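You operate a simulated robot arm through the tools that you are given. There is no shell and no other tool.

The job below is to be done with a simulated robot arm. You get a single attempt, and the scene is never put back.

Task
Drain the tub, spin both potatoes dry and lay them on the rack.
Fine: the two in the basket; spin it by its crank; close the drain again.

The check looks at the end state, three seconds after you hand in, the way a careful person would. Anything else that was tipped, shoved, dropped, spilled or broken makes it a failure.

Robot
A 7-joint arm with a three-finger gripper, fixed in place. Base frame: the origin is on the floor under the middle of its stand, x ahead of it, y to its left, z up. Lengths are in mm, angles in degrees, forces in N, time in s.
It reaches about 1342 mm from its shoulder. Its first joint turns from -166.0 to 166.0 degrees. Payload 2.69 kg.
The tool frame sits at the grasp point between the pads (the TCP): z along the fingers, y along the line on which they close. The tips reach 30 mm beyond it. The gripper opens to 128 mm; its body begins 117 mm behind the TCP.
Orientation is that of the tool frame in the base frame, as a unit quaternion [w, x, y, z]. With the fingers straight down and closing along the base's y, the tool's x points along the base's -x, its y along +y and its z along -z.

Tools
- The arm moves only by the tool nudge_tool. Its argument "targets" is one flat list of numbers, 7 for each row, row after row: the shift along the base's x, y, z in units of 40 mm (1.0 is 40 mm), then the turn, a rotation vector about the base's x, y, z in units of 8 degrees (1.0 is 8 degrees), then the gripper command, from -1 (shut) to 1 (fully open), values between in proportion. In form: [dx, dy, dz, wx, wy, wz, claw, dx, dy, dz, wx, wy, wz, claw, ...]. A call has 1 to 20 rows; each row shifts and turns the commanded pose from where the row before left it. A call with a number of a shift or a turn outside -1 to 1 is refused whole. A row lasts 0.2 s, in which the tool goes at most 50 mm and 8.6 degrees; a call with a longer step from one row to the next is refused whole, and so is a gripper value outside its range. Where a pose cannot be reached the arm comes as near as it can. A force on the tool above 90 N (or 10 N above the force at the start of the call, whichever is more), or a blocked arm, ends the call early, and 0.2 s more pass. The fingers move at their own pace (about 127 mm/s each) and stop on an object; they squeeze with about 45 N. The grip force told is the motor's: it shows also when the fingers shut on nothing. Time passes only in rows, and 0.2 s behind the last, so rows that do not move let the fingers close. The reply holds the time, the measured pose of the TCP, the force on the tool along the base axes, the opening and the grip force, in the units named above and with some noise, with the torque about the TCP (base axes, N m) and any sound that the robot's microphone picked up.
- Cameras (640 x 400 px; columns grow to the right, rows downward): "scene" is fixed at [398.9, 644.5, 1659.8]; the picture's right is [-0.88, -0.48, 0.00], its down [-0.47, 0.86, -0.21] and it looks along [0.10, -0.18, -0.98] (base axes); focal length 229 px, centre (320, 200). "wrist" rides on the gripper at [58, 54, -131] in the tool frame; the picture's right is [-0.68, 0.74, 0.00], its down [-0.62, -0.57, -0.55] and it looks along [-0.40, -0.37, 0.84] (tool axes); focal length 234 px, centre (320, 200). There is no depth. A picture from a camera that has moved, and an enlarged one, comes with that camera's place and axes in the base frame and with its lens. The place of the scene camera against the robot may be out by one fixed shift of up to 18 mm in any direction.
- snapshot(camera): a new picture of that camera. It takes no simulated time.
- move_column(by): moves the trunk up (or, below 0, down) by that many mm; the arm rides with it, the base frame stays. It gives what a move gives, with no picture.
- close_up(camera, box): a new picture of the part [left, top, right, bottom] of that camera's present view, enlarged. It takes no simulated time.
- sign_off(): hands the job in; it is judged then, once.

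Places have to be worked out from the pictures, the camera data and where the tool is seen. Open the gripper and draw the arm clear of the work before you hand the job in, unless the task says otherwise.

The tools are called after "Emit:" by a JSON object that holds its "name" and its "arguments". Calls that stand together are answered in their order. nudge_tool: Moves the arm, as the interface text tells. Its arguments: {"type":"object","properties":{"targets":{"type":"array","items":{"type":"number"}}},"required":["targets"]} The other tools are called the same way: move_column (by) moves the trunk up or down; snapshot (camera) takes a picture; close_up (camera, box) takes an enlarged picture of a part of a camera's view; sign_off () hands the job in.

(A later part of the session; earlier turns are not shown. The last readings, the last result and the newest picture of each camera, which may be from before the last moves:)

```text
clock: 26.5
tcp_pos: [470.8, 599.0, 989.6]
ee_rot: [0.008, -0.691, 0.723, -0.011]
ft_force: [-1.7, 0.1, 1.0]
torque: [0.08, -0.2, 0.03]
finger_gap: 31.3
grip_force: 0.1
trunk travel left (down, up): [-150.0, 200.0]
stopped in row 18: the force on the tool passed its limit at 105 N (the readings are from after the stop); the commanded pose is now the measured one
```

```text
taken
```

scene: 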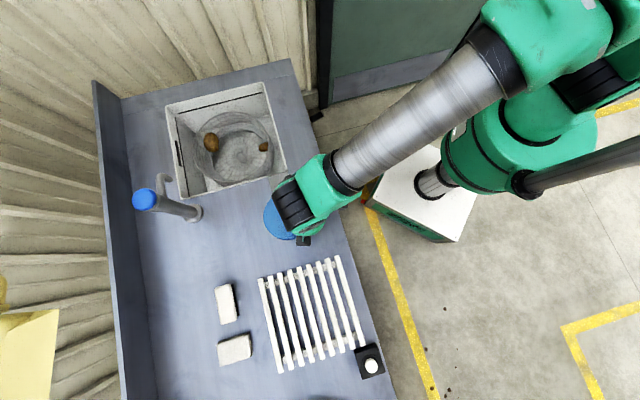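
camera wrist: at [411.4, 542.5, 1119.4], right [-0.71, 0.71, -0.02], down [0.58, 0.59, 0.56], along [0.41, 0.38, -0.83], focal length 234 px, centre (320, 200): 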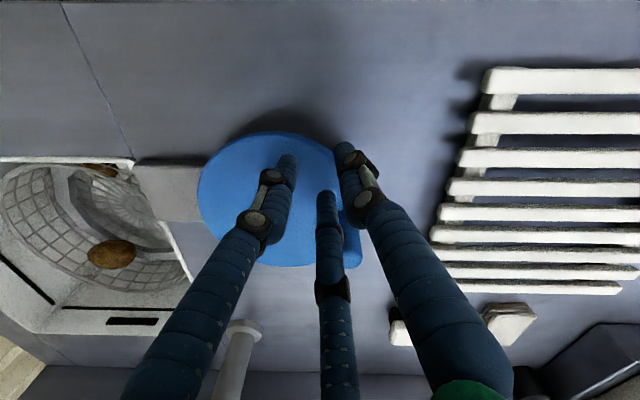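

The force limit stopped the spin in row 18; the peg may have slipped out between two fingers. I look closer.

Emit:
{"name": "close_up", "arguments": {"camera": "wrist", "box": [190, 110, 430, 290]}}

Emit:
{"name": "close_up", "arguments": {"camera": "scene", "box": [150, 70, 350, 195]}}

Emit:
{"name": "close_up", "arguments": {"camera": "scene", "box": [240, 170, 340, 260]}}

```text
2.22 times, centred on (310, 200) of wrist
camera zoom: at [411.4, 542.5, 1119.4], right [-0.71, 0.71, -0.02], down [0.58, 0.59, 0.56], along [0.41, 0.38, -0.83], focal length 520 px, centre (342, 200)
```

zoom: 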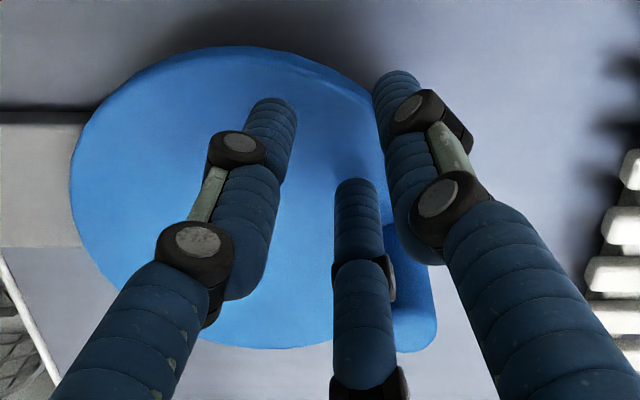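

```text
3.20 times, centred on (250, 132) of scene
camera zoom: at [398.9, 644.5, 1659.8], right [-0.88, -0.48, 0.0], down [-0.47, 0.86, -0.21], along [0.1, -0.18, -0.98], focal length 734 px, centre (544, 416)
```

zoom: 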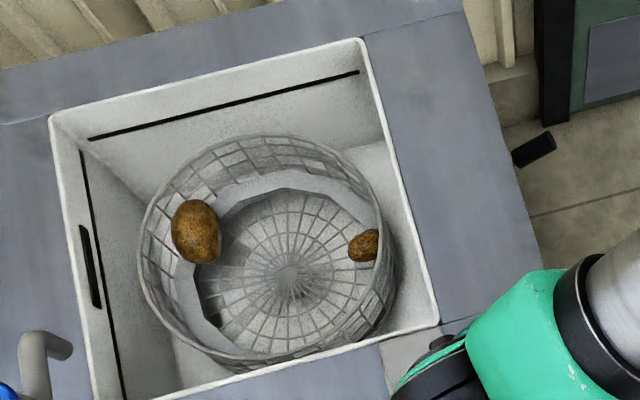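

```text
4.44 times, centred on (290, 215) of scene
camera zoom: at [398.9, 644.5, 1659.8], right [-0.88, -0.48, 0.0], down [-0.47, 0.86, -0.21], along [0.1, -0.18, -0.98], focal length 1019 px, centre (453, 133)
```

zoom: 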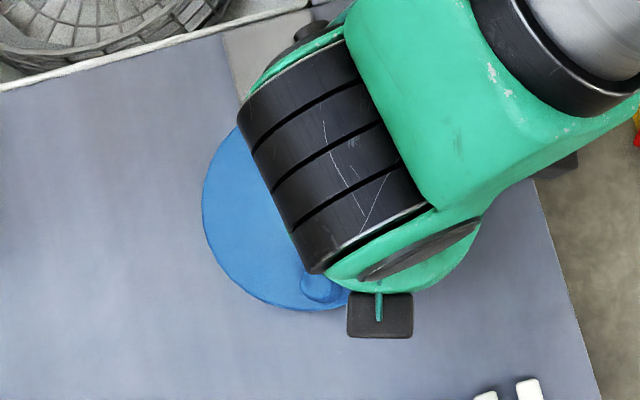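

The peg slipped forward between two fingers (it is back near (489,648)); the 32 mm cage was too wide. The potatoes have been flung out to the basket wall, so the spin works. I rise, re-centre over the peg and grip it to measure its thickness.

Emit:
{"name": "nudge_tool", "arguments": {"targets": [0, 0, 0.75, 0, 0, 0, -0.5, 0, 0, 0.75, 0, 0, 0, -0.5, 0.22, 0.6, 0, 0, 0, 0, 0, 0.22, 0.63, 0, 0, 0, 0, 0, 0, 0, 0, 0, 0, 0, 0]}}

Emit:
{"name": "snapshot", "arguments": {"camera": "wrist"}}

Emit:
{"name": "close_up", "arguments": {"camera": "wrist", "box": [200, 60, 440, 210]}}

```text
clock: 27.7
tcp_pos: [493.7, 648.7, 1048.4]
ee_rot: [0.008, -0.691, 0.722, -0.012]
ft_force: [-0.6, 0.2, 1.1]
torque: [-0.04, 0.02, -0.04]
finger_gap: 63.9
grip_force: 0.1
trunk travel left (down, up): [-150.0, 200.0]
```

```text
taken
camera wrist: at [433.3, 593.9, 1178.5], right [-0.7, 0.71, -0.02], down [0.58, 0.59, 0.56], along [0.41, 0.38, -0.83], focal length 234 px, centre (320, 200)
```

wrist: 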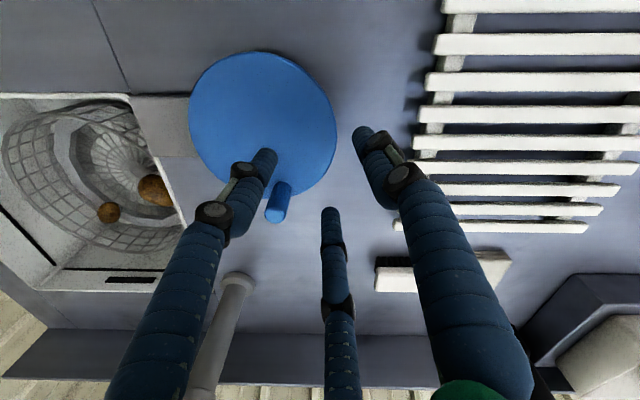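

```text
2.67 times, centred on (320, 135) of wrist
camera zoom: at [433.3, 593.9, 1178.5], right [-0.7, 0.71, -0.02], down [0.58, 0.59, 0.56], along [0.41, 0.38, -0.83], focal length 624 px, centre (320, 373)
```

zoom: 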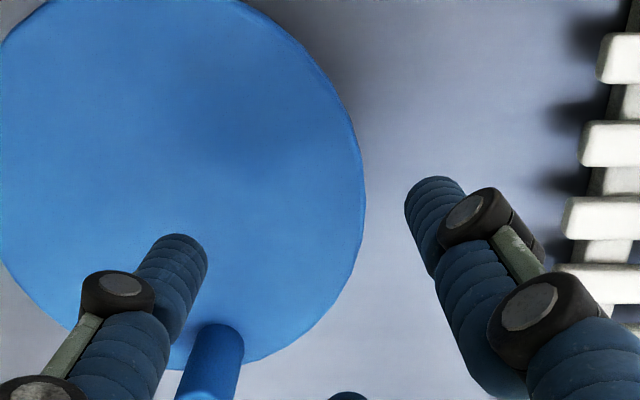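

The crank coasted on; the peg is now at about (562,657). I wait a moment to see whether it still turns.

Emit:
{"name": "nudge_tool", "arguments": {"targets": [0, 0, 0, 0, 0, 0, 0, 0, 0, 0, 0, 0, 0, 0]}}

Emit:
{"name": "snapshot", "arguments": {"camera": "wrist"}}

Emit:
{"name": "close_up", "arguments": {"camera": "wrist", "box": [0, 90, 200, 250]}}

```text
clock: 28.3
tcp_pos: [493.6, 650.5, 1048.1]
ee_rot: [0.008, -0.691, 0.723, -0.011]
ft_force: [-0.1, -0.2, -0.8]
torque: [-0.01, 0.02, -0.02]
finger_gap: 64.0
grip_force: 0.0
trunk travel left (down, up): [-150.0, 200.0]
```

```text
taken
camera wrist: at [433.1, 593.5, 1178.5], right [-0.7, 0.71, -0.02], down [0.58, 0.59, 0.56], along [0.41, 0.38, -0.83], focal length 234 px, centre (320, 200)
```

wrist: 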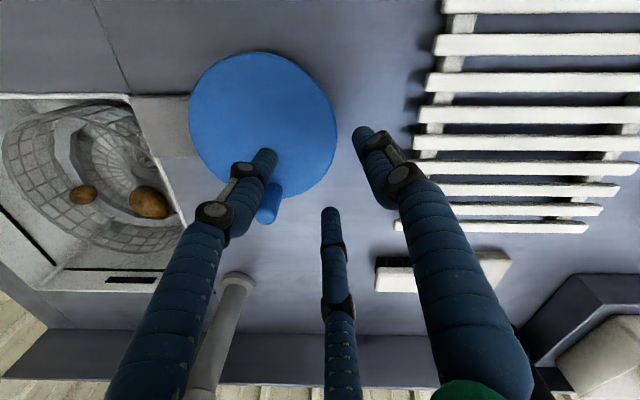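

```text
2.50 times, centred on (100, 170) of wrist
camera zoom: at [433.1, 593.5, 1178.5], right [-0.7, 0.71, -0.02], down [0.58, 0.59, 0.56], along [0.41, 0.38, -0.83], focal length 585 px, centre (870, 275)
```

zoom: 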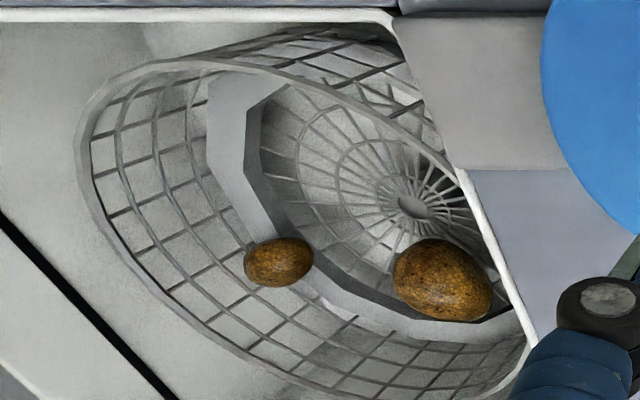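

It still creeps slowly (peg now near (567,652)). I move above it and check again before lowering.

Emit:
{"name": "nudge_tool", "arguments": {"targets": [0.9, 0, 0, 0, 0, 0, 0, 0.92, -0.05, 0, 0, 0, 0, 0, 0, 0, 0, 0, 0, 0, 0, 0, 0, 0, 0, 0, 0, 0, 0, 0, 0, 0, 0, 0, 0]}}

Emit:
{"name": "snapshot", "arguments": {"camera": "wrist"}}

Emit:
{"name": "close_up", "arguments": {"camera": "wrist", "box": [200, 60, 440, 210]}}

```text
clock: 29.5
tcp_pos: [565.2, 646.1, 1048.5]
ee_rot: [0.008, -0.69, 0.723, -0.011]
ft_force: [-0.9, -0.1, 0.9]
torque: [-0.02, -0.03, -0.02]
finger_gap: 63.9
grip_force: 0.0
trunk travel left (down, up): [-150.0, 200.0]
```

```text
taken
camera wrist: at [505.0, 590.9, 1178.3], right [-0.7, 0.71, -0.02], down [0.58, 0.59, 0.56], along [0.41, 0.38, -0.83], focal length 234 px, centre (320, 200)
```

wrist: 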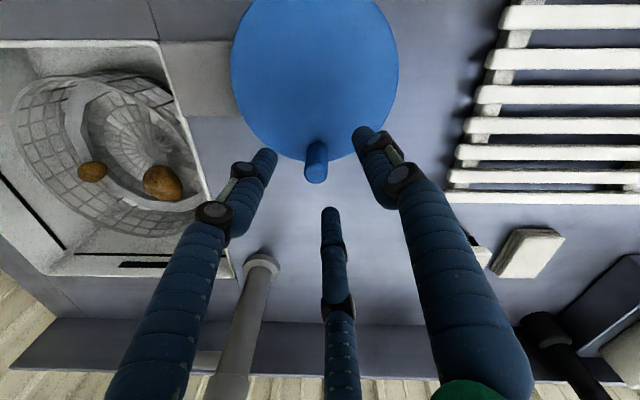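

```text
2.67 times, centred on (320, 135) of wrist
camera zoom: at [505.0, 590.9, 1178.3], right [-0.7, 0.71, -0.02], down [0.58, 0.59, 0.56], along [0.41, 0.38, -0.83], focal length 624 px, centre (320, 373)
```

zoom: 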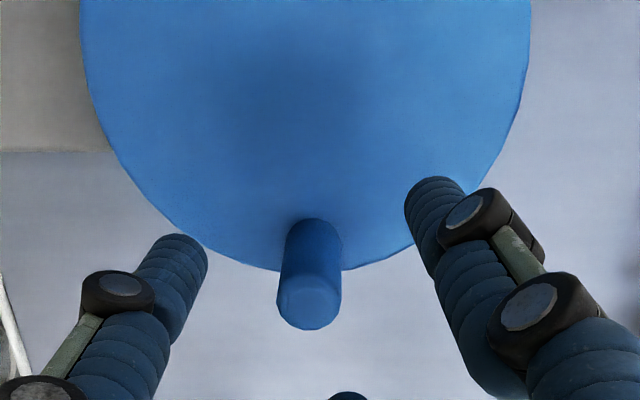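

Peg top and base both put it at (575.6,650). Together with its first position this gives a crank axis near (532.5,602) and radius ≈64.5. I lower around it and close on it to measure the peg.

Emit:
{"name": "nudge_tool", "arguments": {"targets": [0.26, 0.1, -0.5, 0, 0, 0, 0, 0, 0, -0.54, 0, 0, 0, 0, 0, 0, -0.54, 0, 0, 0, 0, 0, 0, 0, 0, 0, 0, -1, 0, 0, 0, 0, 0, 0, -1, 0, 0, 0, 0, 0, 0, -1]}}

Emit:
{"name": "snapshot", "arguments": {"camera": "wrist"}}

```text
clock: 30.9
tcp_pos: [578.5, 653.0, 985.2]
ee_rot: [0.011, -0.691, 0.723, -0.011]
ft_force: [28.8, 25.1, -4.9]
torque: [0.68, -1.19, 0.21]
finger_gap: 21.5
grip_force: 45.2
trunk travel left (down, up): [-150.0, 200.0]
```

```text
taken
camera wrist: at [517.6, 596.9, 1115.4], right [-0.7, 0.71, -0.02], down [0.58, 0.59, 0.57], along [0.41, 0.39, -0.82], focal length 234 px, centre (320, 200)
```

wrist: 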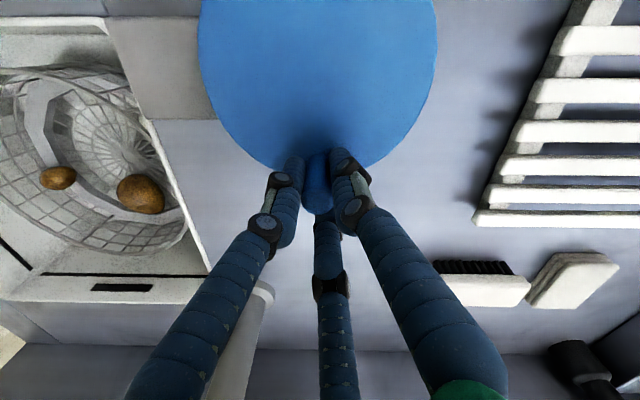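

The peg is 21.5 mm thick and sits at (578.5,653) (the 38 N outward force shows my command was ~4 mm too far in), so the axis must be nearer (534.5,605). I loosen slightly, turn a slow quarter on that circle and grip again to measure.

Emit:
{"name": "nudge_tool", "arguments": {"targets": [0.072, 0.072, 0, 0, 0, 0, -0.61, 0, 0, 0, 0, 0, 0, -0.61, 0.174, -0.187, 0, 0, 0, 0, -0.61, 0.143, -0.212, 0, 0, 0, 0, -0.61, 0.108, -0.231, 0, 0, 0, 0, -0.61, 0.07, -0.2455, 0, 0, 0, 0, -0.61, 0.031, -0.2535, 0, 0, 0, 0, -0.61, -0.009, -0.255, 0, 0, 0, 0, -0.61, -0.049, -0.251, 0, 0, 0, 0, -0.61, -0.087, -0.24, 0, 0, 0, 0, -0.61, -0.124, -0.223, 0, 0, 0, 0, -0.61, -0.157, -0.201, 0, 0, 0, 0, -0.61, 0, 0, 0, 0, 0, 0, -1, 0, 0, 0, 0, 0, 0, -1, 0, 0, 0, 0, 0, 0, -1]}}

Emit:
{"name": "snapshot", "arguments": {"camera": "wrist"}}

```text
clock: 33.4
tcp_pos: [599.8, 564.9, 986.2]
ee_rot: [0.014, -0.689, 0.725, -0.012]
ft_force: [48.3, -17.3, -10.0]
torque: [-0.12, 0.55, -1.31]
finger_gap: 33.9
grip_force: 6.0
trunk travel left (down, up): [-150.0, 200.0]
stopped in row 12: the force on the tool passed its limit at 97 N (the readings are from after the stop); the commanded pose is now the measured one
```

```text
taken
camera wrist: at [538.7, 509.3, 1116.1], right [-0.7, 0.71, -0.02], down [0.58, 0.58, 0.57], along [0.42, 0.38, -0.82], focal length 234 px, centre (320, 200)
```

wrist: 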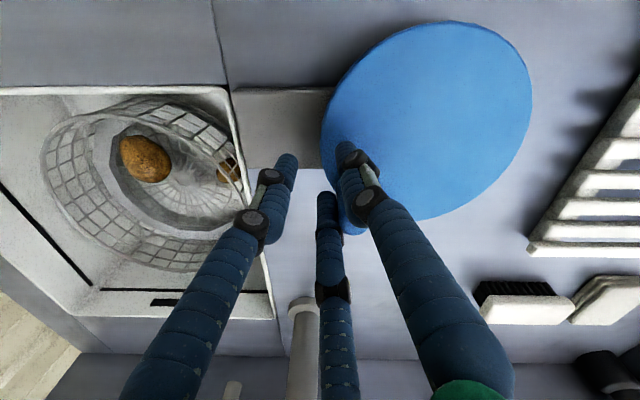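

The force limit tripped again with the fingers forced open to 34 mm, pushed outward. I look closely at where the peg is relative to the fingers.

Emit:
{"name": "close_up", "arguments": {"camera": "wrist", "box": [230, 110, 430, 250]}}

Emit:
{"name": "close_up", "arguments": {"camera": "scene", "box": [240, 150, 360, 250]}}

```text
2.86 times, centred on (330, 180) of wrist
camera zoom: at [538.7, 509.3, 1116.1], right [-0.7, 0.71, -0.02], down [0.58, 0.58, 0.57], along [0.42, 0.38, -0.82], focal length 669 px, centre (291, 257)
```

zoom: 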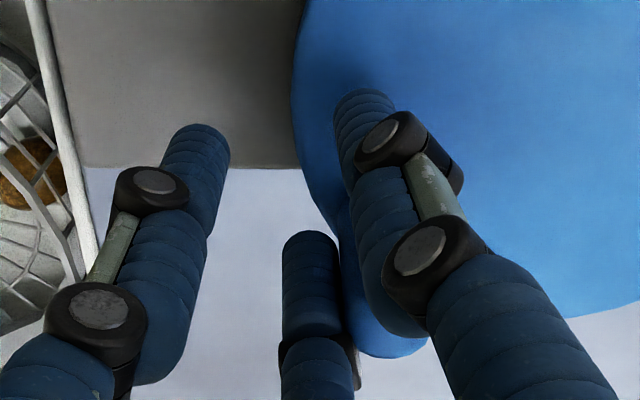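

```text
4.00 times, centred on (300, 200) of scene
camera zoom: at [398.9, 644.5, 1659.8], right [-0.88, -0.48, 0.0], down [-0.47, 0.86, -0.21], along [0.1, -0.18, -0.98], focal length 917 px, centre (400, 200)
```

zoom: 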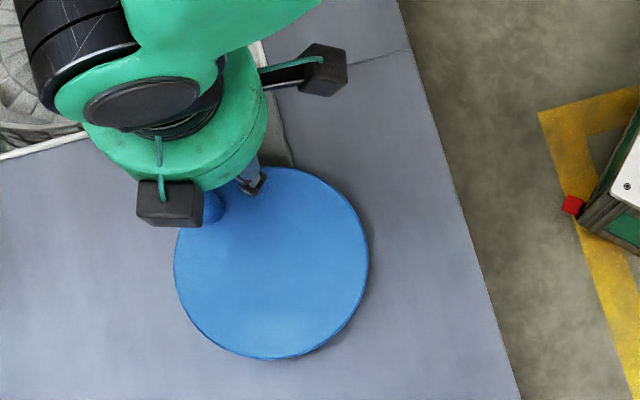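

The peg (near (600,598)) lagged and squeezed out between two fingers again: a three-finger cage is weak between fingers. A better way is to push the peg from behind with the shut finger bundle as a stick, since the peg can only run on its circle. I rise, shut the fingers and look.

Emit:
{"name": "nudge_tool", "arguments": {"targets": [0.1, -0.3, 0.5, 0, 0, 0, -0.3, 0, 0, 0.75, 0, 0, 0, -0.3, 0, 0, 0.75, 0, 0, 0, -1, 0, 0, 0, 0, 0, 0, -1, 0, 0, 0, 0, 0, 0, -1]}}

Emit:
{"name": "snapshot", "arguments": {"camera": "wrist"}}

Emit:
{"name": "close_up", "arguments": {"camera": "scene", "box": [240, 150, 360, 250]}}

```text
clock: 34.5
tcp_pos: [599.0, 555.5, 1067.2]
ee_rot: [0.013, -0.69, 0.724, -0.012]
ft_force: [0.0, -0.3, 0.0]
torque: [-0.04, 0.0, 0.0]
finger_gap: 1.9
grip_force: 31.4
trunk travel left (down, up): [-150.0, 200.0]
```

```text
taken
camera wrist: at [536.8, 499.7, 1196.3], right [-0.7, 0.71, -0.03], down [0.58, 0.59, 0.57], along [0.42, 0.39, -0.82], focal length 234 px, centre (320, 200)
```

wrist: 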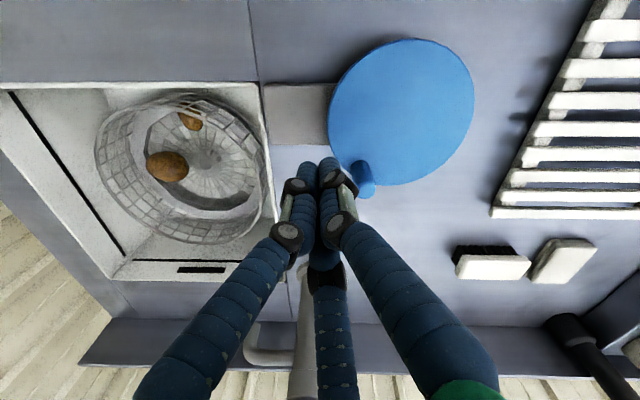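

```text
4.00 times, centred on (300, 200) of scene
camera zoom: at [398.9, 644.5, 1659.8], right [-0.88, -0.48, 0.0], down [-0.47, 0.86, -0.21], along [0.1, -0.18, -0.98], focal length 917 px, centre (400, 200)
```

zoom: 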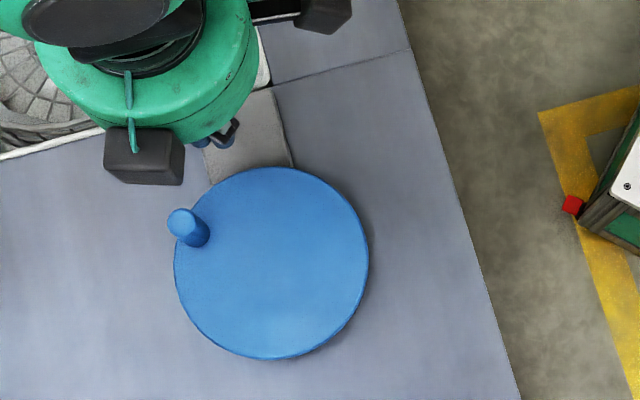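

The scene picture puts the peg near (597,613) and the disc centre near (536,606). I place the shut fingers behind the peg (for clockwise turning) at about (581,650) and lower them to z≈985.

Emit:
{"name": "nudge_tool", "arguments": {"targets": [-0.15, 0.79, 0, 0, 0, 0, -1, -0.15, 0.79, 0, 0, 0, 0, -1, -0.15, 0.79, 0, 0, 0, 0, -1, 0, 0, -0.683, 0, 0, 0, -1, 0, 0, -0.683, 0, 0, 0, -1, 0, 0, -0.683, 0, 0, 0, -1]}}

Emit:
{"name": "snapshot", "arguments": {"camera": "wrist"}}

Emit:
{"name": "close_up", "arguments": {"camera": "scene", "box": [240, 150, 360, 250]}}

```text
clock: 36.0
tcp_pos: [579.0, 651.4, 985.8]
ee_rot: [0.013, -0.689, 0.725, -0.013]
ft_force: [0.0, -1.1, 0.2]
torque: [0.0, 0.01, -0.03]
finger_gap: 2.0
grip_force: 31.3
trunk travel left (down, up): [-150.0, 200.0]
```

```text
taken
camera wrist: at [518.5, 594.8, 1115.1], right [-0.7, 0.71, -0.03], down [0.58, 0.59, 0.57], along [0.42, 0.39, -0.82], focal length 234 px, centre (320, 200)
```

wrist: 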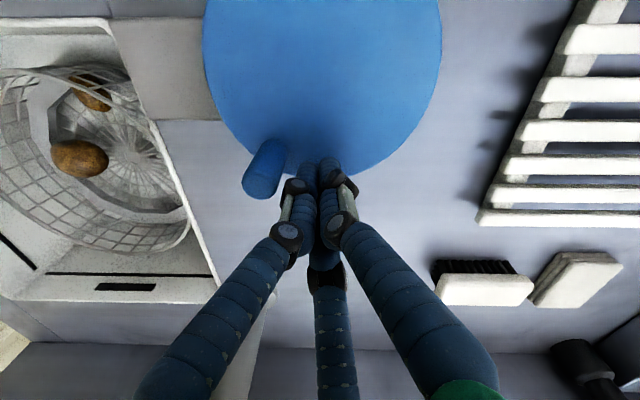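

```text
4.00 times, centred on (300, 200) of scene
camera zoom: at [398.9, 644.5, 1659.8], right [-0.88, -0.48, 0.0], down [-0.47, 0.86, -0.21], along [0.1, -0.18, -0.98], focal length 917 px, centre (400, 200)
```

zoom: 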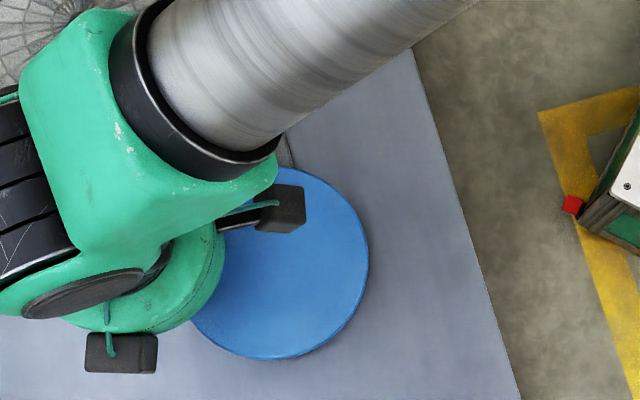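

The peg is just ahead of the fingers (clockwise side). I sweep the bundle clockwise round the circle centred (536,605.5), radius 63.5, speeding up to about half a turn per second.

Emit:
{"name": "nudge_tool", "arguments": {"targets": [0.168, -0.184, 0, 0, 0, 0, -1, 0.21, -0.357, 0, 0, 0, 0, -1, 0.125, -0.593, 0, 0, 0, 0, -1, -0.2, -0.797, 0, 0, 0, 0, -1, -0.719, -0.668, 0, 0, 0, 0, -1, -0.974, -0.118, 0, 0, 0, 0, -1, -0.857, 0.477, 0, 0, 0, 0, -1, -0.413, 0.89, 0, 0, 0, 0, -1, 0.189, 0.963, 0, 0, 0, 0, -1, 0.719, 0.668, 0, 0, 0, 0, -1, 0.974, 0.118, 0, 0, 0, 0, -1, 0.857, -0.477, 0, 0, 0, 0, -1, 0.413, -0.89, 0, 0, 0, 0, -1, -0.189, -0.963, 0, 0, 0, 0, -1, -0.719, -0.668, 0, 0, 0, 0, -1, -0.974, -0.118, 0, 0, 0, 0, -1, -0.857, 0.477, 0, 0, 0, 0, -1, -0.413, 0.89, 0, 0, 0, 0, -1, 0.189, 0.963, 0, 0, 0, 0, -1, 0.719, 0.668, 0, 0, 0, 0, -1]}}

Emit:
{"name": "snapshot", "arguments": {"camera": "wrist"}}

Emit:
{"name": "snapshot", "arguments": {"camera": "scene"}}

```text
clock: 37.2
tcp_pos: [566.9, 557.5, 990.4]
ee_rot: [0.02, -0.688, 0.725, -0.008]
ft_force: [1.3, -0.7, 0.4]
torque: [0.05, 0.16, 0.03]
finger_gap: 2.3
grip_force: 31.6
trunk travel left (down, up): [-150.0, 200.0]
stopped in row 6: the force on the tool passed its limit at 105 N (the readings are from after the stop); the commanded pose is now the measured one
```

```text
taken
camera wrist: at [505.5, 498.4, 1118.1], right [-0.7, 0.71, -0.02], down [0.57, 0.58, 0.58], along [0.43, 0.4, -0.81], focal length 234 px, centre (320, 200)
```

wrist: 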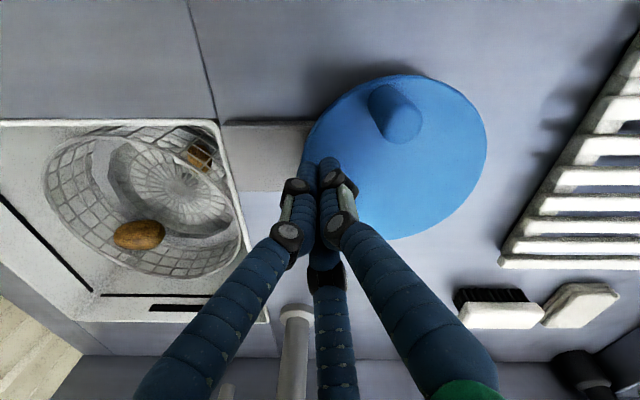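

```text
taken
```

scene: 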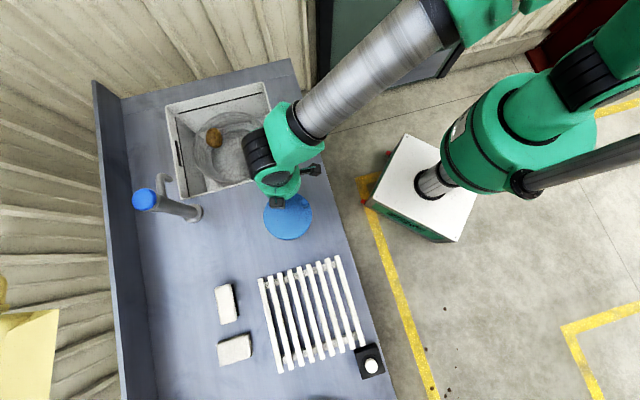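

The peg got a strong push (it has coasted on to about −118° on the circle) but the 105 N spike shows the geared basket is heavy to accelerate. I follow again with a much gentler ramp, about 1° more per row.

Emit:
{"name": "nudge_tool", "arguments": {"targets": [-0.3675, -0.335, -0.1, 0, 0, 0, -1, -0.549, -0.046, 0, 0, 0, 0, -1, -0.532, 0.145, 0, 0, 0, 0, -1, -0.45, 0.318, 0, 0, 0, 0, -1, -0.326, 0.478, 0, 0, 0, 0, -1, -0.134, 0.591, 0, 0, 0, 0, -1, 0.107, 0.624, 0, 0, 0, 0, -1, 0.361, 0.552, 0, 0, 0, 0, -1, 0.581, 0.367, 0, 0, 0, 0, -1, 0.709, 0.085, 0, 0, 0, 0, -1, 0.698, -0.25, 0, 0, 0, 0, -1, 0.522, -0.564, 0, 0, 0, 0, -1, 0.196, -0.77, 0, 0, 0, 0, -1, -0.2155, -0.793, 0, 0, 0, 0, -1, -0.607, -0.593, 0, 0, 0, 0, -1, -0.853, -0.194, 0, 0, 0, 0, -1, -0.849, 0.304, 0, 0, 0, 0, -1, -0.556, 0.743, 0, 0, 0, 0, -1, -0.038, 0.954, 0, 0, 0, 0, -1, 0.537, 0.821, 0, 0, 0, 0, -1]}}

Emit:
{"name": "snapshot", "arguments": {"camera": "wrist"}}

Emit:
{"name": "close_up", "arguments": {"camera": "scene", "box": [150, 70, 350, 195]}}

```text
clock: 39.8
tcp_pos: [579.8, 634.3, 975.9]
ee_rot: [0.008, -0.689, 0.724, -0.009]
ft_force: [0.5, 0.4, -1.9]
torque: [-0.03, 0.05, -0.01]
finger_gap: 2.2
grip_force: 31.5
trunk travel left (down, up): [-150.0, 200.0]
stopped in row 13: the force on the tool passed its limit at 105 N (the readings are from after the stop); the commanded pose is now the measured one
```

```text
taken
camera wrist: at [521.2, 578.3, 1105.8], right [-0.7, 0.71, -0.02], down [0.58, 0.59, 0.56], along [0.41, 0.38, -0.83], focal length 234 px, centre (320, 200)
```

wrist: 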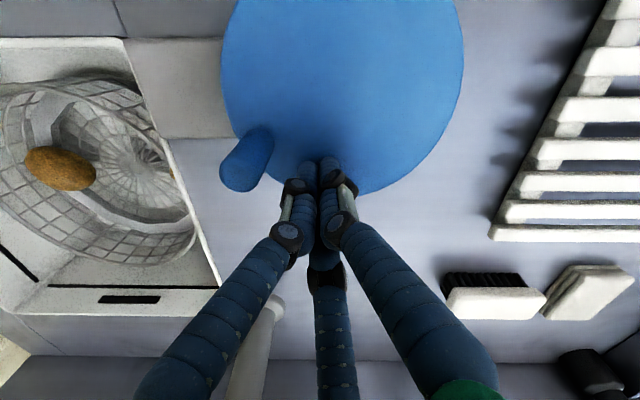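

```text
3.20 times, centred on (250, 132) of scene
camera zoom: at [398.9, 644.5, 1659.8], right [-0.88, -0.48, 0.0], down [-0.47, 0.86, -0.21], along [0.1, -0.18, -0.98], focal length 734 px, centre (544, 416)
```

zoom: 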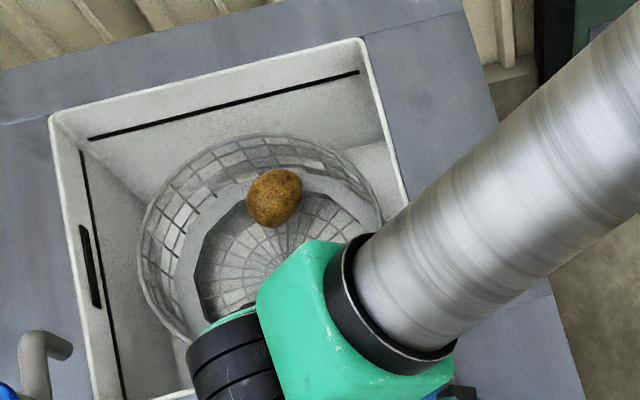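

Another stop at 105 N, but the basket keeps getting spun. I check how the potatoes look now compared with before.

Emit:
{"name": "close_up", "arguments": {"camera": "wrist", "box": [0, 70, 200, 230]}}

Emit:
{"name": "close_up", "arguments": {"camera": "scene", "box": [190, 100, 280, 160]}}

```text
2.50 times, centred on (100, 150) of wrist
camera zoom: at [521.2, 578.3, 1105.8], right [-0.7, 0.71, -0.02], down [0.58, 0.59, 0.56], along [0.41, 0.38, -0.83], focal length 585 px, centre (870, 325)
```

zoom: 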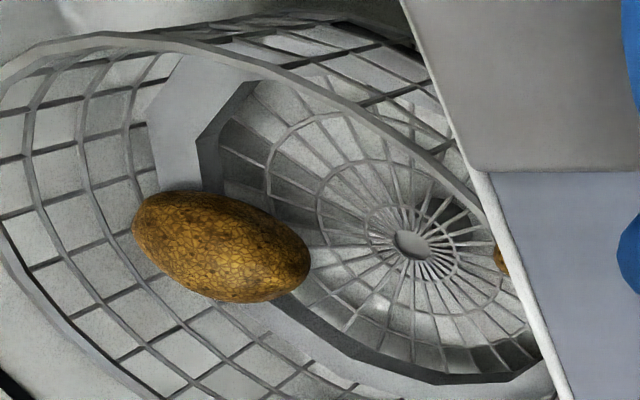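

```text
6.67 times, centred on (235, 130) of scene
camera zoom: at [398.9, 644.5, 1659.8], right [-0.88, -0.48, 0.0], down [-0.47, 0.86, -0.21], along [0.1, -0.18, -0.98], focal length 1529 px, centre (887, 667)
```

zoom: 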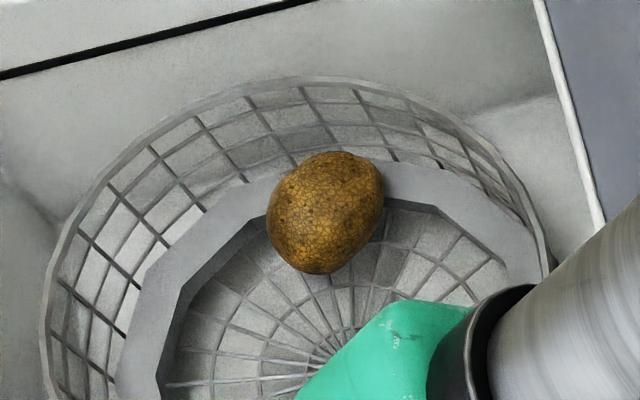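

The potatoes look paler and less glossy than before, so drying is under way. I let the crank coast a moment to gauge its speed and drag.

Emit:
{"name": "nudge_tool", "arguments": {"targets": [0, 0, 0.2, 0, 0, 0, -1]}}

Emit:
{"name": "snapshot", "arguments": {"camera": "wrist"}}

```text
clock: 40.2
tcp_pos: [581.0, 634.6, 989.6]
ee_rot: [0.011, -0.689, 0.725, -0.009]
ft_force: [-0.7, 0.2, 0.6]
torque: [0.02, -0.02, -0.01]
finger_gap: 2.0
grip_force: 31.5
trunk travel left (down, up): [-150.0, 200.0]
```

```text
taken
camera wrist: at [519.8, 577.3, 1119.1], right [-0.7, 0.71, -0.02], down [0.58, 0.59, 0.57], along [0.41, 0.39, -0.82], focal length 234 px, centre (320, 200)
```

wrist: 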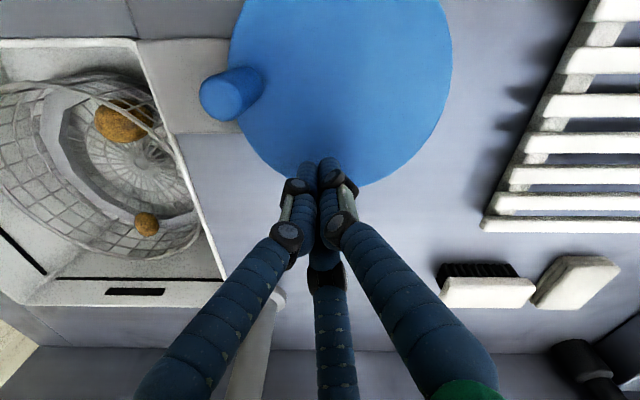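

The peg coasts at roughly 80°/s and slows quickly, so there is real drag. To get the axis exactly I will grip the peg once more on the far side: I rise, open and wait for it to stop.

Emit:
{"name": "nudge_tool", "arguments": {"targets": [0, 0, 0.75, 0, 0, 0, -1, 0, 0, 0.75, 0, 0, 0, -1, -0.4, -0.8, 0, 0, 0, 0, 0, -0.4, -0.9, 0, 0, 0, 0, 0, 0, 0, 0, 0, 0, 0, 0, 0, 0, 0, 0, 0, 0, 0, 0, 0, 0, 0, 0, 0, 0, 0, 0, 0, 0, 0, 0, 0]}}

Emit:
{"name": "snapshot", "arguments": {"camera": "wrist"}}

Emit:
{"name": "close_up", "arguments": {"camera": "scene", "box": [240, 150, 360, 250]}}

```text
clock: 42.0
tcp_pos: [547.7, 565.2, 1048.4]
ee_rot: [0.01, -0.689, 0.725, -0.008]
ft_force: [-0.9, 0.1, 0.8]
torque: [0.04, -0.02, -0.01]
finger_gap: 64.1
grip_force: 0.1
trunk travel left (down, up): [-150.0, 200.0]
```

```text
taken
camera wrist: at [488.3, 509.4, 1178.7], right [-0.7, 0.71, -0.02], down [0.58, 0.59, 0.57], along [0.41, 0.39, -0.82], focal length 234 px, centre (320, 200)
```

wrist: 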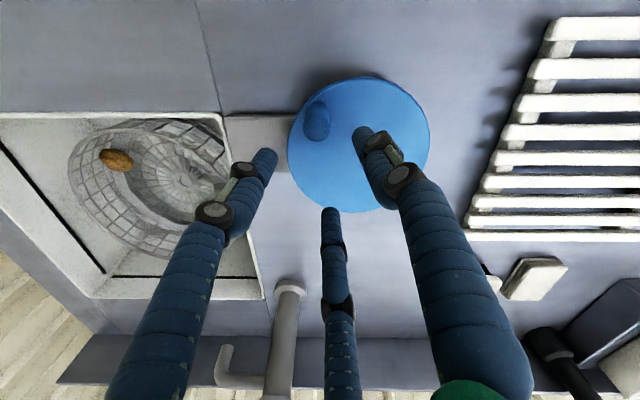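

```text
4.00 times, centred on (300, 200) of scene
camera zoom: at [398.9, 644.5, 1659.8], right [-0.88, -0.48, 0.0], down [-0.47, 0.86, -0.21], along [0.1, -0.18, -0.98], focal length 917 px, centre (400, 200)
```

zoom: 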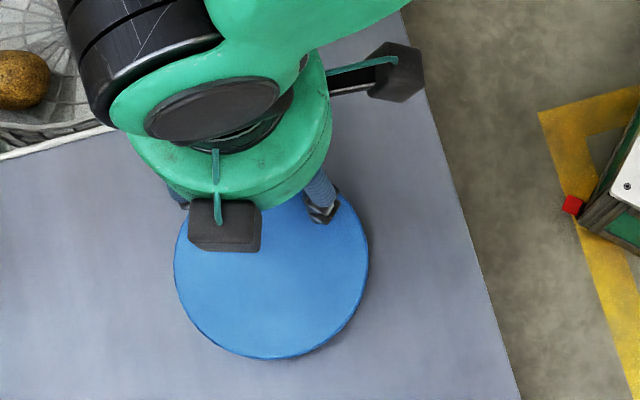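

The peg stands at about (532,546). I move over it, lower, and grip it to read its exact place.

Emit:
{"name": "nudge_tool", "arguments": {"targets": [-0.38, -0.475, 0, 0, 0, 0, 0, 0, 0, -0.4, 0, 0, 0, 0, 0, 0, -0.6, 0, 0, 0, 0, 0, 0, -0.58, 0, 0, 0, 0, 0, 0, 0, 0, 0, 0, -1, 0, 0, 0, 0, 0, 0, -1, 0, 0, 0, 0, 0, 0, -1]}}

Emit:
{"name": "snapshot", "arguments": {"camera": "wrist"}}

```text
clock: 43.6
tcp_pos: [534.9, 546.6, 984.4]
ee_rot: [0.009, -0.69, 0.724, -0.009]
ft_force: [-1.5, -0.7, -2.9]
torque: [0.15, 0.02, 0.12]
finger_gap: 21.7
grip_force: 45.2
trunk travel left (down, up): [-150.0, 200.0]
```

```text
taken
camera wrist: at [473.1, 490.0, 1114.7], right [-0.7, 0.71, -0.02], down [0.58, 0.59, 0.56], along [0.41, 0.39, -0.83], focal length 234 px, centre (320, 200)
```

wrist: 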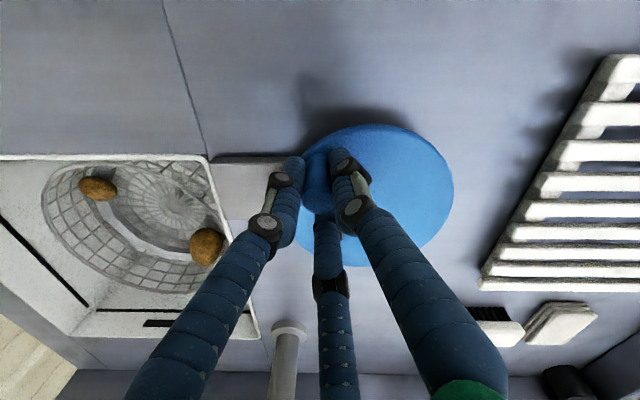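

Gripped with almost no side force, the peg is exactly at (534.9,546.6). Holding it, I turn it slowly a quarter clockwise and read again for a third point on the circle.

Emit:
{"name": "nudge_tool", "arguments": {"targets": [-0.238, 0.023, 0, 0, 0, 0, -1, -0.231, 0.06, 0, 0, 0, 0, -1, -0.219, 0.095, 0, 0, 0, 0, -1, -0.2016, 0.128, 0, 0, 0, 0, -1, -0.179, 0.158, 0, 0, 0, 0, -1, -0.152, 0.184, 0, 0, 0, 0, -1, -0.121, 0.206, 0, 0, 0, 0, -1, -0.0876, 0.222, 0, 0, 0, 0, -1, -0.0517, 0.233, 0, 0, 0, 0, -1, -0.0146, 0.2385, 0, 0, 0, 0, -1, 0, 0, 0, 0, 0, 0, -1, 0, 0, 0, 0, 0, 0, -1, 0, 0, 0, 0, 0, 0, -1]}}

Emit:
{"name": "snapshot", "arguments": {"camera": "wrist"}}

```text
clock: 46.4
tcp_pos: [474.6, 608.6, 986.1]
ee_rot: [0.011, -0.689, 0.724, -0.009]
ft_force: [15.2, 4.2, 6.8]
torque: [0.04, -0.48, 0.24]
finger_gap: 21.3
grip_force: 45.1
trunk travel left (down, up): [-150.0, 200.0]
```

```text
taken
camera wrist: at [414.2, 552.3, 1114.9], right [-0.7, 0.71, -0.02], down [0.58, 0.59, 0.57], along [0.41, 0.39, -0.82], focal length 234 px, centre (320, 200)
```

wrist: 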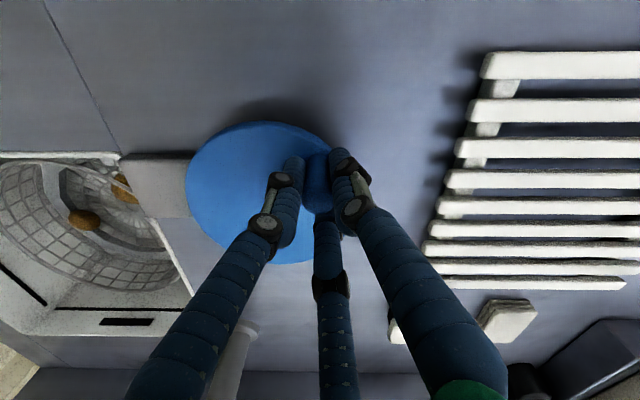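

The three gripped points fix the crank axis at (536.6,608.4) with radius 61.8, and a firm grip turns it well. I now spin one full turn holding the peg, ramping up to 24° per row and down again.

Emit:
{"name": "nudge_tool", "arguments": {"targets": [0.006, 0.136, 0, 0, 0, 0, -1, 0.04, 0.241, 0, 0, 0, 0, -1, 0.1235, 0.33, 0, 0, 0, 0, -1, 0.267, 0.375, 0, 0, 0, 0, -1, 0.4376, 0.318, 0, 0, 0, 0, -1, 0.574, 0.154, 0, 0, 0, 0, -1, 0.616, -0.081, 0, 0, 0, 0, -1, 0.555, -0.3335, 0, 0, 0, 0, -1, 0.3715, -0.5305, 0, 0, 0, 0, -1, 0.1236, -0.6357, 0, 0, 0, 0, -1, -0.1457, -0.631, 0, 0, 0, 0, -1, -0.3897, -0.5172, 0, 0, 0, 0, -1, -0.5664, -0.314, 0, 0, 0, 0, -1, -0.6451, -0.0565, 0, 0, 0, 0, -1, -0.5653, 0.1837, 0, 0, 0, 0, -1, -0.4023, 0.32, 0, 0, 0, 0, -1, -0.2303, 0.3351, 0, 0, 0, 0, -1, -0.1094, 0.2778, 0, 0, 0, 0, -1, -0.0412, 0.1857, 0, 0, 0, 0, -1, -0.0106, 0.0808, 0, 0, 0, 0, -1]}}

Emit:
{"name": "snapshot", "arguments": {"camera": "wrist"}}

Emit:
{"name": "close_up", "arguments": {"camera": "scene", "box": [190, 100, 280, 160]}}

```text
clock: 50.6
tcp_pos: [473.7, 602.8, 984.0]
ee_rot: [0.01, -0.689, 0.725, -0.009]
ft_force: [20.3, -6.0, 4.0]
torque: [-0.56, -0.11, -0.54]
finger_gap: 21.2
grip_force: 45.0
trunk travel left (down, up): [-150.0, 200.0]
```

```text
taken
camera wrist: at [414.9, 545.5, 1114.0], right [-0.7, 0.71, -0.02], down [0.58, 0.59, 0.56], along [0.41, 0.39, -0.83], focal length 234 px, centre (320, 200)
```

wrist: 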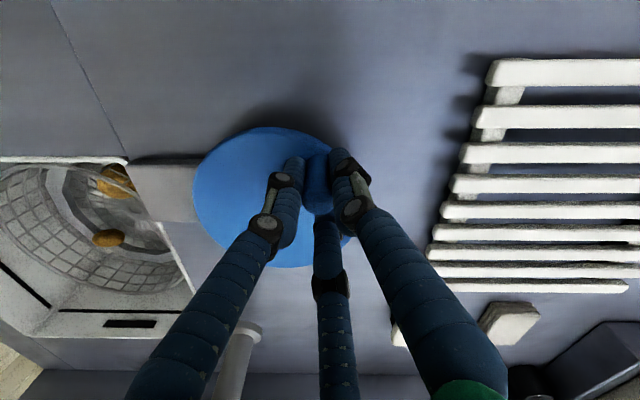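

```text
6.67 times, centred on (235, 130) of scene
camera zoom: at [398.9, 644.5, 1659.8], right [-0.88, -0.48, 0.0], down [-0.47, 0.86, -0.21], along [0.1, -0.18, -0.98], focal length 1529 px, centre (887, 667)
```

zoom: 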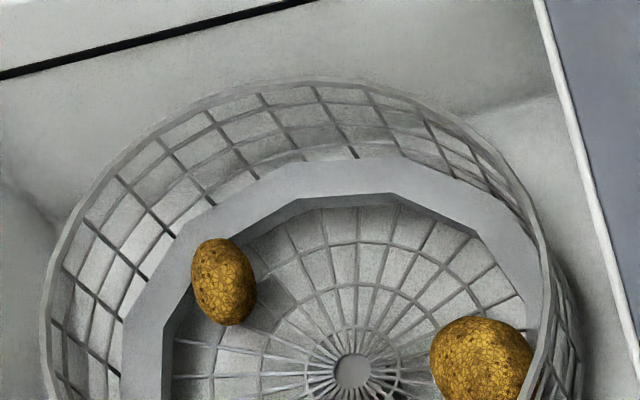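

The turn went through without trouble and the potatoes now look distinctly lighter, golden and matte. I spin again a bit faster, up to 30° per row.

Emit:
{"name": "nudge_tool", "arguments": {"targets": [-0.0085, 0.163, 0, 0, 0, 0, -1, 0.0286, 0.297, 0, 0, 0, 0, -1, 0.141, 0.41, 0, 0, 0, 0, -1, 0.3255, 0.432, 0, 0, 0, 0, -1, 0.555, 0.3335, 0, 0, 0, 0, -1, 0.724, 0.07, 0, 0, 0, 0, -1, 0.7206, -0.2985, 0, 0, 0, 0, -1, 0.4964, -0.6353, 0, 0, 0, 0, -1, 0.1122, -0.7984, 0, 0, 0, 0, -1, -0.302, -0.7475, 0, 0, 0, 0, -1, -0.6353, -0.4964, 0, 0, 0, 0, -1, -0.7984, -0.1122, 0, 0, 0, 0, -1, -0.7475, 0.302, 0, 0, 0, 0, -1, -0.4855, 0.6103, 0, 0, 0, 0, -1, -0.1325, 0.715, 0, 0, 0, 0, -1, 0.1676, 0.6255, 0, 0, 0, 0, -1, 0.3058, 0.4133, 0, 0, 0, 0, -1, 0.3031, 0.2284, 0, 0, 0, 0, -1, 0.2206, 0.1052, 0, 0, 0, 0, -1, 0.1028, 0.0354, 0, 0, 0, 0, -1]}}

Emit:
{"name": "snapshot", "arguments": {"camera": "wrist"}}

Emit:
{"name": "close_up", "arguments": {"camera": "scene", "box": [190, 100, 280, 160]}}

```text
clock: 54.8
tcp_pos: [518.9, 667.2, 984.4]
ee_rot: [0.011, -0.689, 0.725, -0.008]
ft_force: [11.1, -9.0, -7.2]
torque: [0.04, -0.86, 0.44]
finger_gap: 20.7
grip_force: 45.4
trunk travel left (down, up): [-150.0, 200.0]
```

```text
taken
camera wrist: at [459.0, 611.4, 1114.2], right [-0.7, 0.71, -0.02], down [0.58, 0.59, 0.57], along [0.41, 0.39, -0.82], focal length 234 px, centre (320, 200)
```

wrist: 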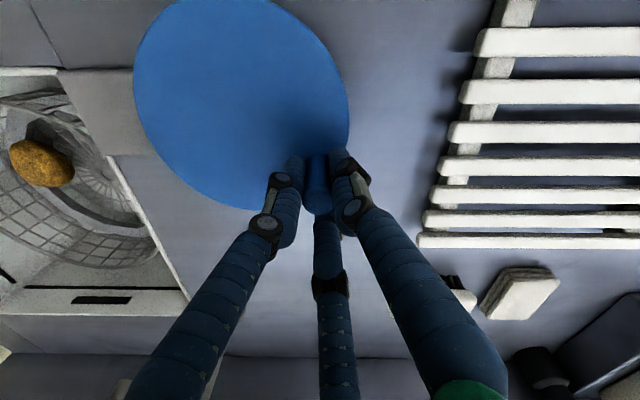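

```text
6.67 times, centred on (235, 130) of scene
camera zoom: at [398.9, 644.5, 1659.8], right [-0.88, -0.48, 0.0], down [-0.47, 0.86, -0.21], along [0.1, -0.18, -0.98], focal length 1529 px, centre (887, 667)
```

zoom: 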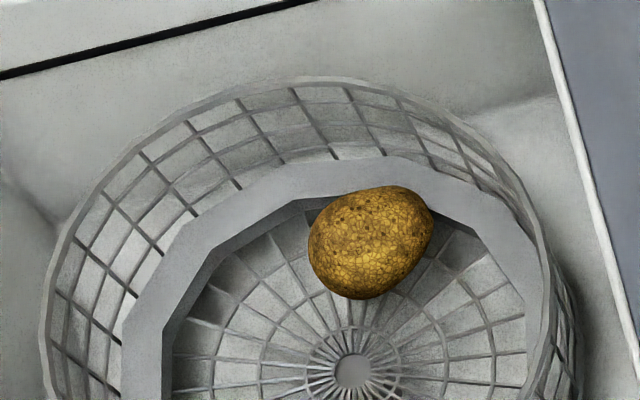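

The potato is more golden still. I keep spinning, another turn and a third at up to 33° per row.

Emit:
{"name": "nudge_tool", "arguments": {"targets": [0.185, 0.0444, 0, 0, 0, 0, -1, 0.3519, 0.0215, 0, 0, 0, 0, -1, 0.5019, -0.1113, 0, 0, 0, 0, -1, 0.5369, -0.3621, 0, 0, 0, 0, -1, 0.3768, -0.6526, 0, 0, 0, 0, -1, 0.0073, -0.8325, 0, 0, 0, 0, -1, -0.4623, -0.7543, 0, 0, 0, 0, -1, -0.7985, -0.3809, 0, 0, 0, 0, -1, -0.8771, 0.1155, 0, 0, 0, 0, -1, -0.6727, 0.5745, 0, 0, 0, 0, -1, -0.2513, 0.8483, 0, 0, 0, 0, -1, 0.2513, 0.8483, 0, 0, 0, 0, -1, 0.6727, 0.5745, 0, 0, 0, 0, -1, 0.8233, 0.123, 0, 0, 0, 0, -1, 0.7036, -0.2701, 0, 0, 0, 0, -1, 0.4417, -0.4737, 0, 0, 0, 0, -1, 0.1884, -0.4783, 0, 0, 0, 0, -1, 0.0331, -0.3782, 0, 0, 0, 0, -1, -0.0277, -0.2428, 0, 0, 0, 0, -1, -0.0245, -0.1059, 0, 0, 0, 0, -1]}}

Emit:
{"name": "snapshot", "arguments": {"camera": "wrist"}}

Emit:
{"name": "close_up", "arguments": {"camera": "scene", "box": [190, 100, 280, 160]}}

```text
clock: 59.0
tcp_pos: [595.1, 591.0, 985.3]
ee_rot: [0.01, -0.69, 0.724, -0.009]
ft_force: [-5.4, -5.5, 0.6]
torque: [-0.81, 0.38, 0.39]
finger_gap: 20.8
grip_force: 45.2
trunk travel left (down, up): [-150.0, 200.0]
```

```text
taken
camera wrist: at [536.3, 534.9, 1114.9], right [-0.7, 0.71, -0.02], down [0.58, 0.59, 0.56], along [0.41, 0.39, -0.83], focal length 234 px, centre (320, 200)
```

wrist: 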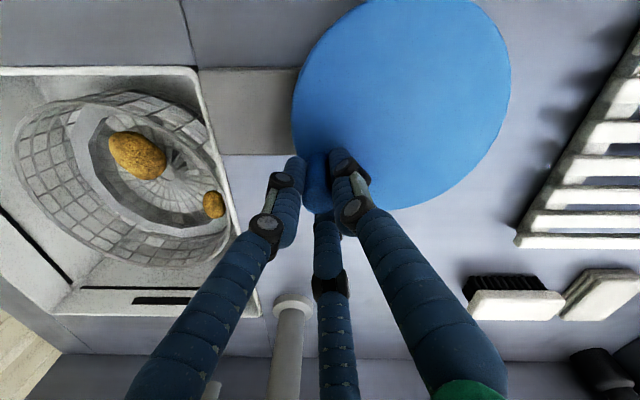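

```text
6.67 times, centred on (235, 130) of scene
camera zoom: at [398.9, 644.5, 1659.8], right [-0.88, -0.48, 0.0], down [-0.47, 0.86, -0.21], along [0.1, -0.18, -0.98], focal length 1529 px, centre (887, 667)
```

zoom: 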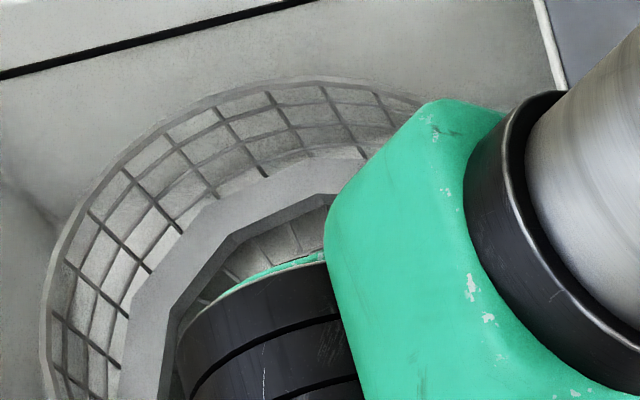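

Both potatoes are visible and dry-looking, but I want to be sure; one more spin of the same kind, then I compare their colour again.

Emit:
{"name": "nudge_tool", "arguments": {"targets": [-0.0604, -0.1804, 0, 0, 0, 0, -1, -0.1683, -0.3099, 0, 0, 0, 0, -1, -0.3603, -0.3667, 0, 0, 0, 0, -1, -0.5916, -0.2634, 0, 0, 0, 0, -1, -0.7531, 0.0263, 0, 0, 0, 0, -1, -0.7098, 0.435, 0, 0, 0, 0, -1, -0.3947, 0.7917, 0, 0, 0, 0, -1, 0.1001, 0.879, 0, 0, 0, 0, -1, 0.5628, 0.6826, 0, 0, 0, 0, -1, 0.8437, 0.266, 0, 0, 0, 0, -1, 0.8525, -0.2364, 0, 0, 0, 0, -1, 0.5862, -0.6626, 0, 0, 0, 0, -1, 0.1308, -0.875, 0, 0, 0, 0, -1, -0.3319, -0.7635, 0, 0, 0, 0, -1, -0.6018, -0.4535, 0, 0, 0, 0, -1, -0.6357, -0.1236, 0, 0, 0, 0, -1, -0.5055, 0.0937, 0, 0, 0, 0, -1, -0.3382, 0.1723, 0, 0, 0, 0, -1, -0.1913, 0.1521, 0, 0, 0, 0, -1, -0.0769, 0.0769, 0, 0, 0, 0, -1]}}

Emit:
{"name": "snapshot", "arguments": {"camera": "wrist"}}

Emit:
{"name": "close_up", "arguments": {"camera": "scene", "box": [190, 100, 280, 160]}}

```text
clock: 63.2
tcp_pos: [490.9, 567.0, 983.8]
ee_rot: [0.01, -0.69, 0.724, -0.008]
ft_force: [8.4, 10.1, 2.0]
torque: [0.3, 0.1, 0.11]
finger_gap: 20.5
grip_force: 44.6
trunk travel left (down, up): [-150.0, 200.0]
```

```text
taken
camera wrist: at [430.3, 510.4, 1113.9], right [-0.7, 0.71, -0.02], down [0.58, 0.59, 0.57], along [0.41, 0.39, -0.82], focal length 234 px, centre (320, 200)
```

wrist: 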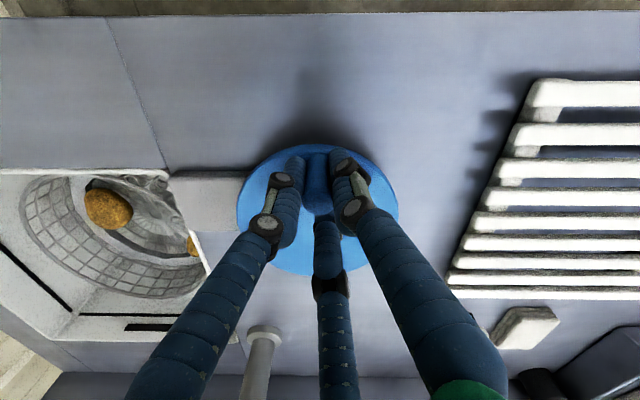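

```text
6.67 times, centred on (235, 130) of scene
camera zoom: at [398.9, 644.5, 1659.8], right [-0.88, -0.48, 0.0], down [-0.47, 0.86, -0.21], along [0.1, -0.18, -0.98], focal length 1529 px, centre (887, 667)
```

zoom: 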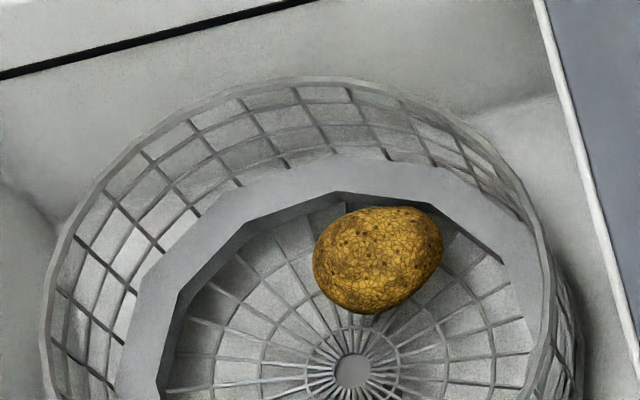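

The colour seems to have settled (bright golden). For certainty I spin once more at the same speed before letting go.

Emit:
{"name": "nudge_tool", "arguments": {"targets": [-0.121, 0.1468, 0, 0, 0, 0, -1, -0.1736, 0.3069, 0, 0, 0, 0, -1, -0.12, 0.4999, 0, 0, 0, 0, -1, 0.0901, 0.6413, 0, 0, 0, 0, -1, 0.4214, 0.6247, 0, 0, 0, 0, -1, 0.745, 0.3715, 0, 0, 0, 0, -1, 0.8806, -0.0848, 0, 0, 0, 0, -1, 0.6924, -0.5507, 0, 0, 0, 0, -1, 0.2807, -0.839, 0, 0, 0, 0, -1, -0.2215, -0.8565, 0, 0, 0, 0, -1, -0.6523, -0.5977, 0, 0, 0, 0, -1, -0.8726, -0.146, 0, 0, 0, 0, -1, -0.8113, 0.3527, 0, 0, 0, 0, -1, -0.4715, 0.6861, 0, 0, 0, 0, -1, -0.0657, 0.7507, 0, 0, 0, 0, -1, 0.2321, 0.6046, 0, 0, 0, 0, -1, 0.3473, 0.379, 0, 0, 0, 0, -1, 0.3254, 0.1955, 0, 0, 0, 0, -1, 0.2304, 0.0816, 0, 0, 0, 0, -1, 0.1059, 0.0245, 0, 0, 0, 0, -1]}}

Emit:
{"name": "snapshot", "arguments": {"camera": "wrist"}}

Emit:
{"name": "close_up", "arguments": {"camera": "scene", "box": [190, 100, 280, 160]}}

```text
clock: 67.4
tcp_pos: [524.5, 669.5, 985.7]
ee_rot: [0.009, -0.689, 0.724, -0.009]
ft_force: [2.4, -8.7, -10.0]
torque: [-0.3, -0.27, -0.03]
finger_gap: 20.7
grip_force: 44.9
trunk travel left (down, up): [-150.0, 200.0]
```

```text
taken
camera wrist: at [464.0, 612.8, 1114.7], right [-0.7, 0.71, -0.02], down [0.58, 0.59, 0.56], along [0.41, 0.39, -0.83], focal length 234 px, centre (320, 200)
```

wrist: 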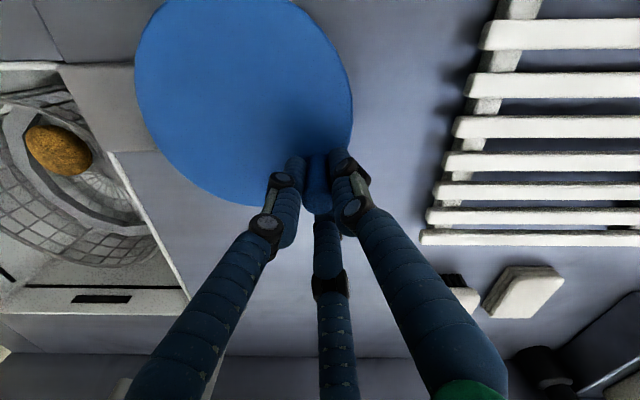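

```text
6.67 times, centred on (235, 130) of scene
camera zoom: at [398.9, 644.5, 1659.8], right [-0.88, -0.48, 0.0], down [-0.47, 0.86, -0.21], along [0.1, -0.18, -0.98], focal length 1529 px, centre (887, 667)
```

zoom: 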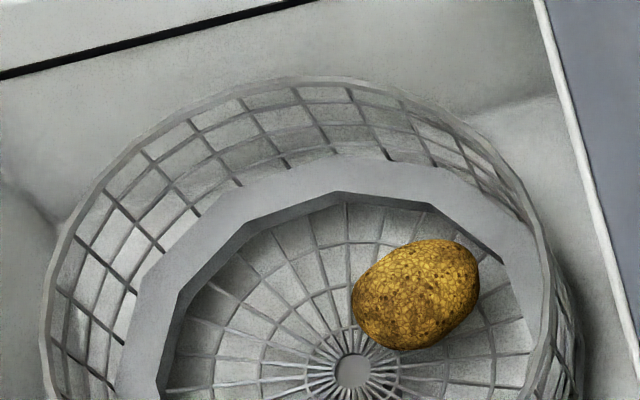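

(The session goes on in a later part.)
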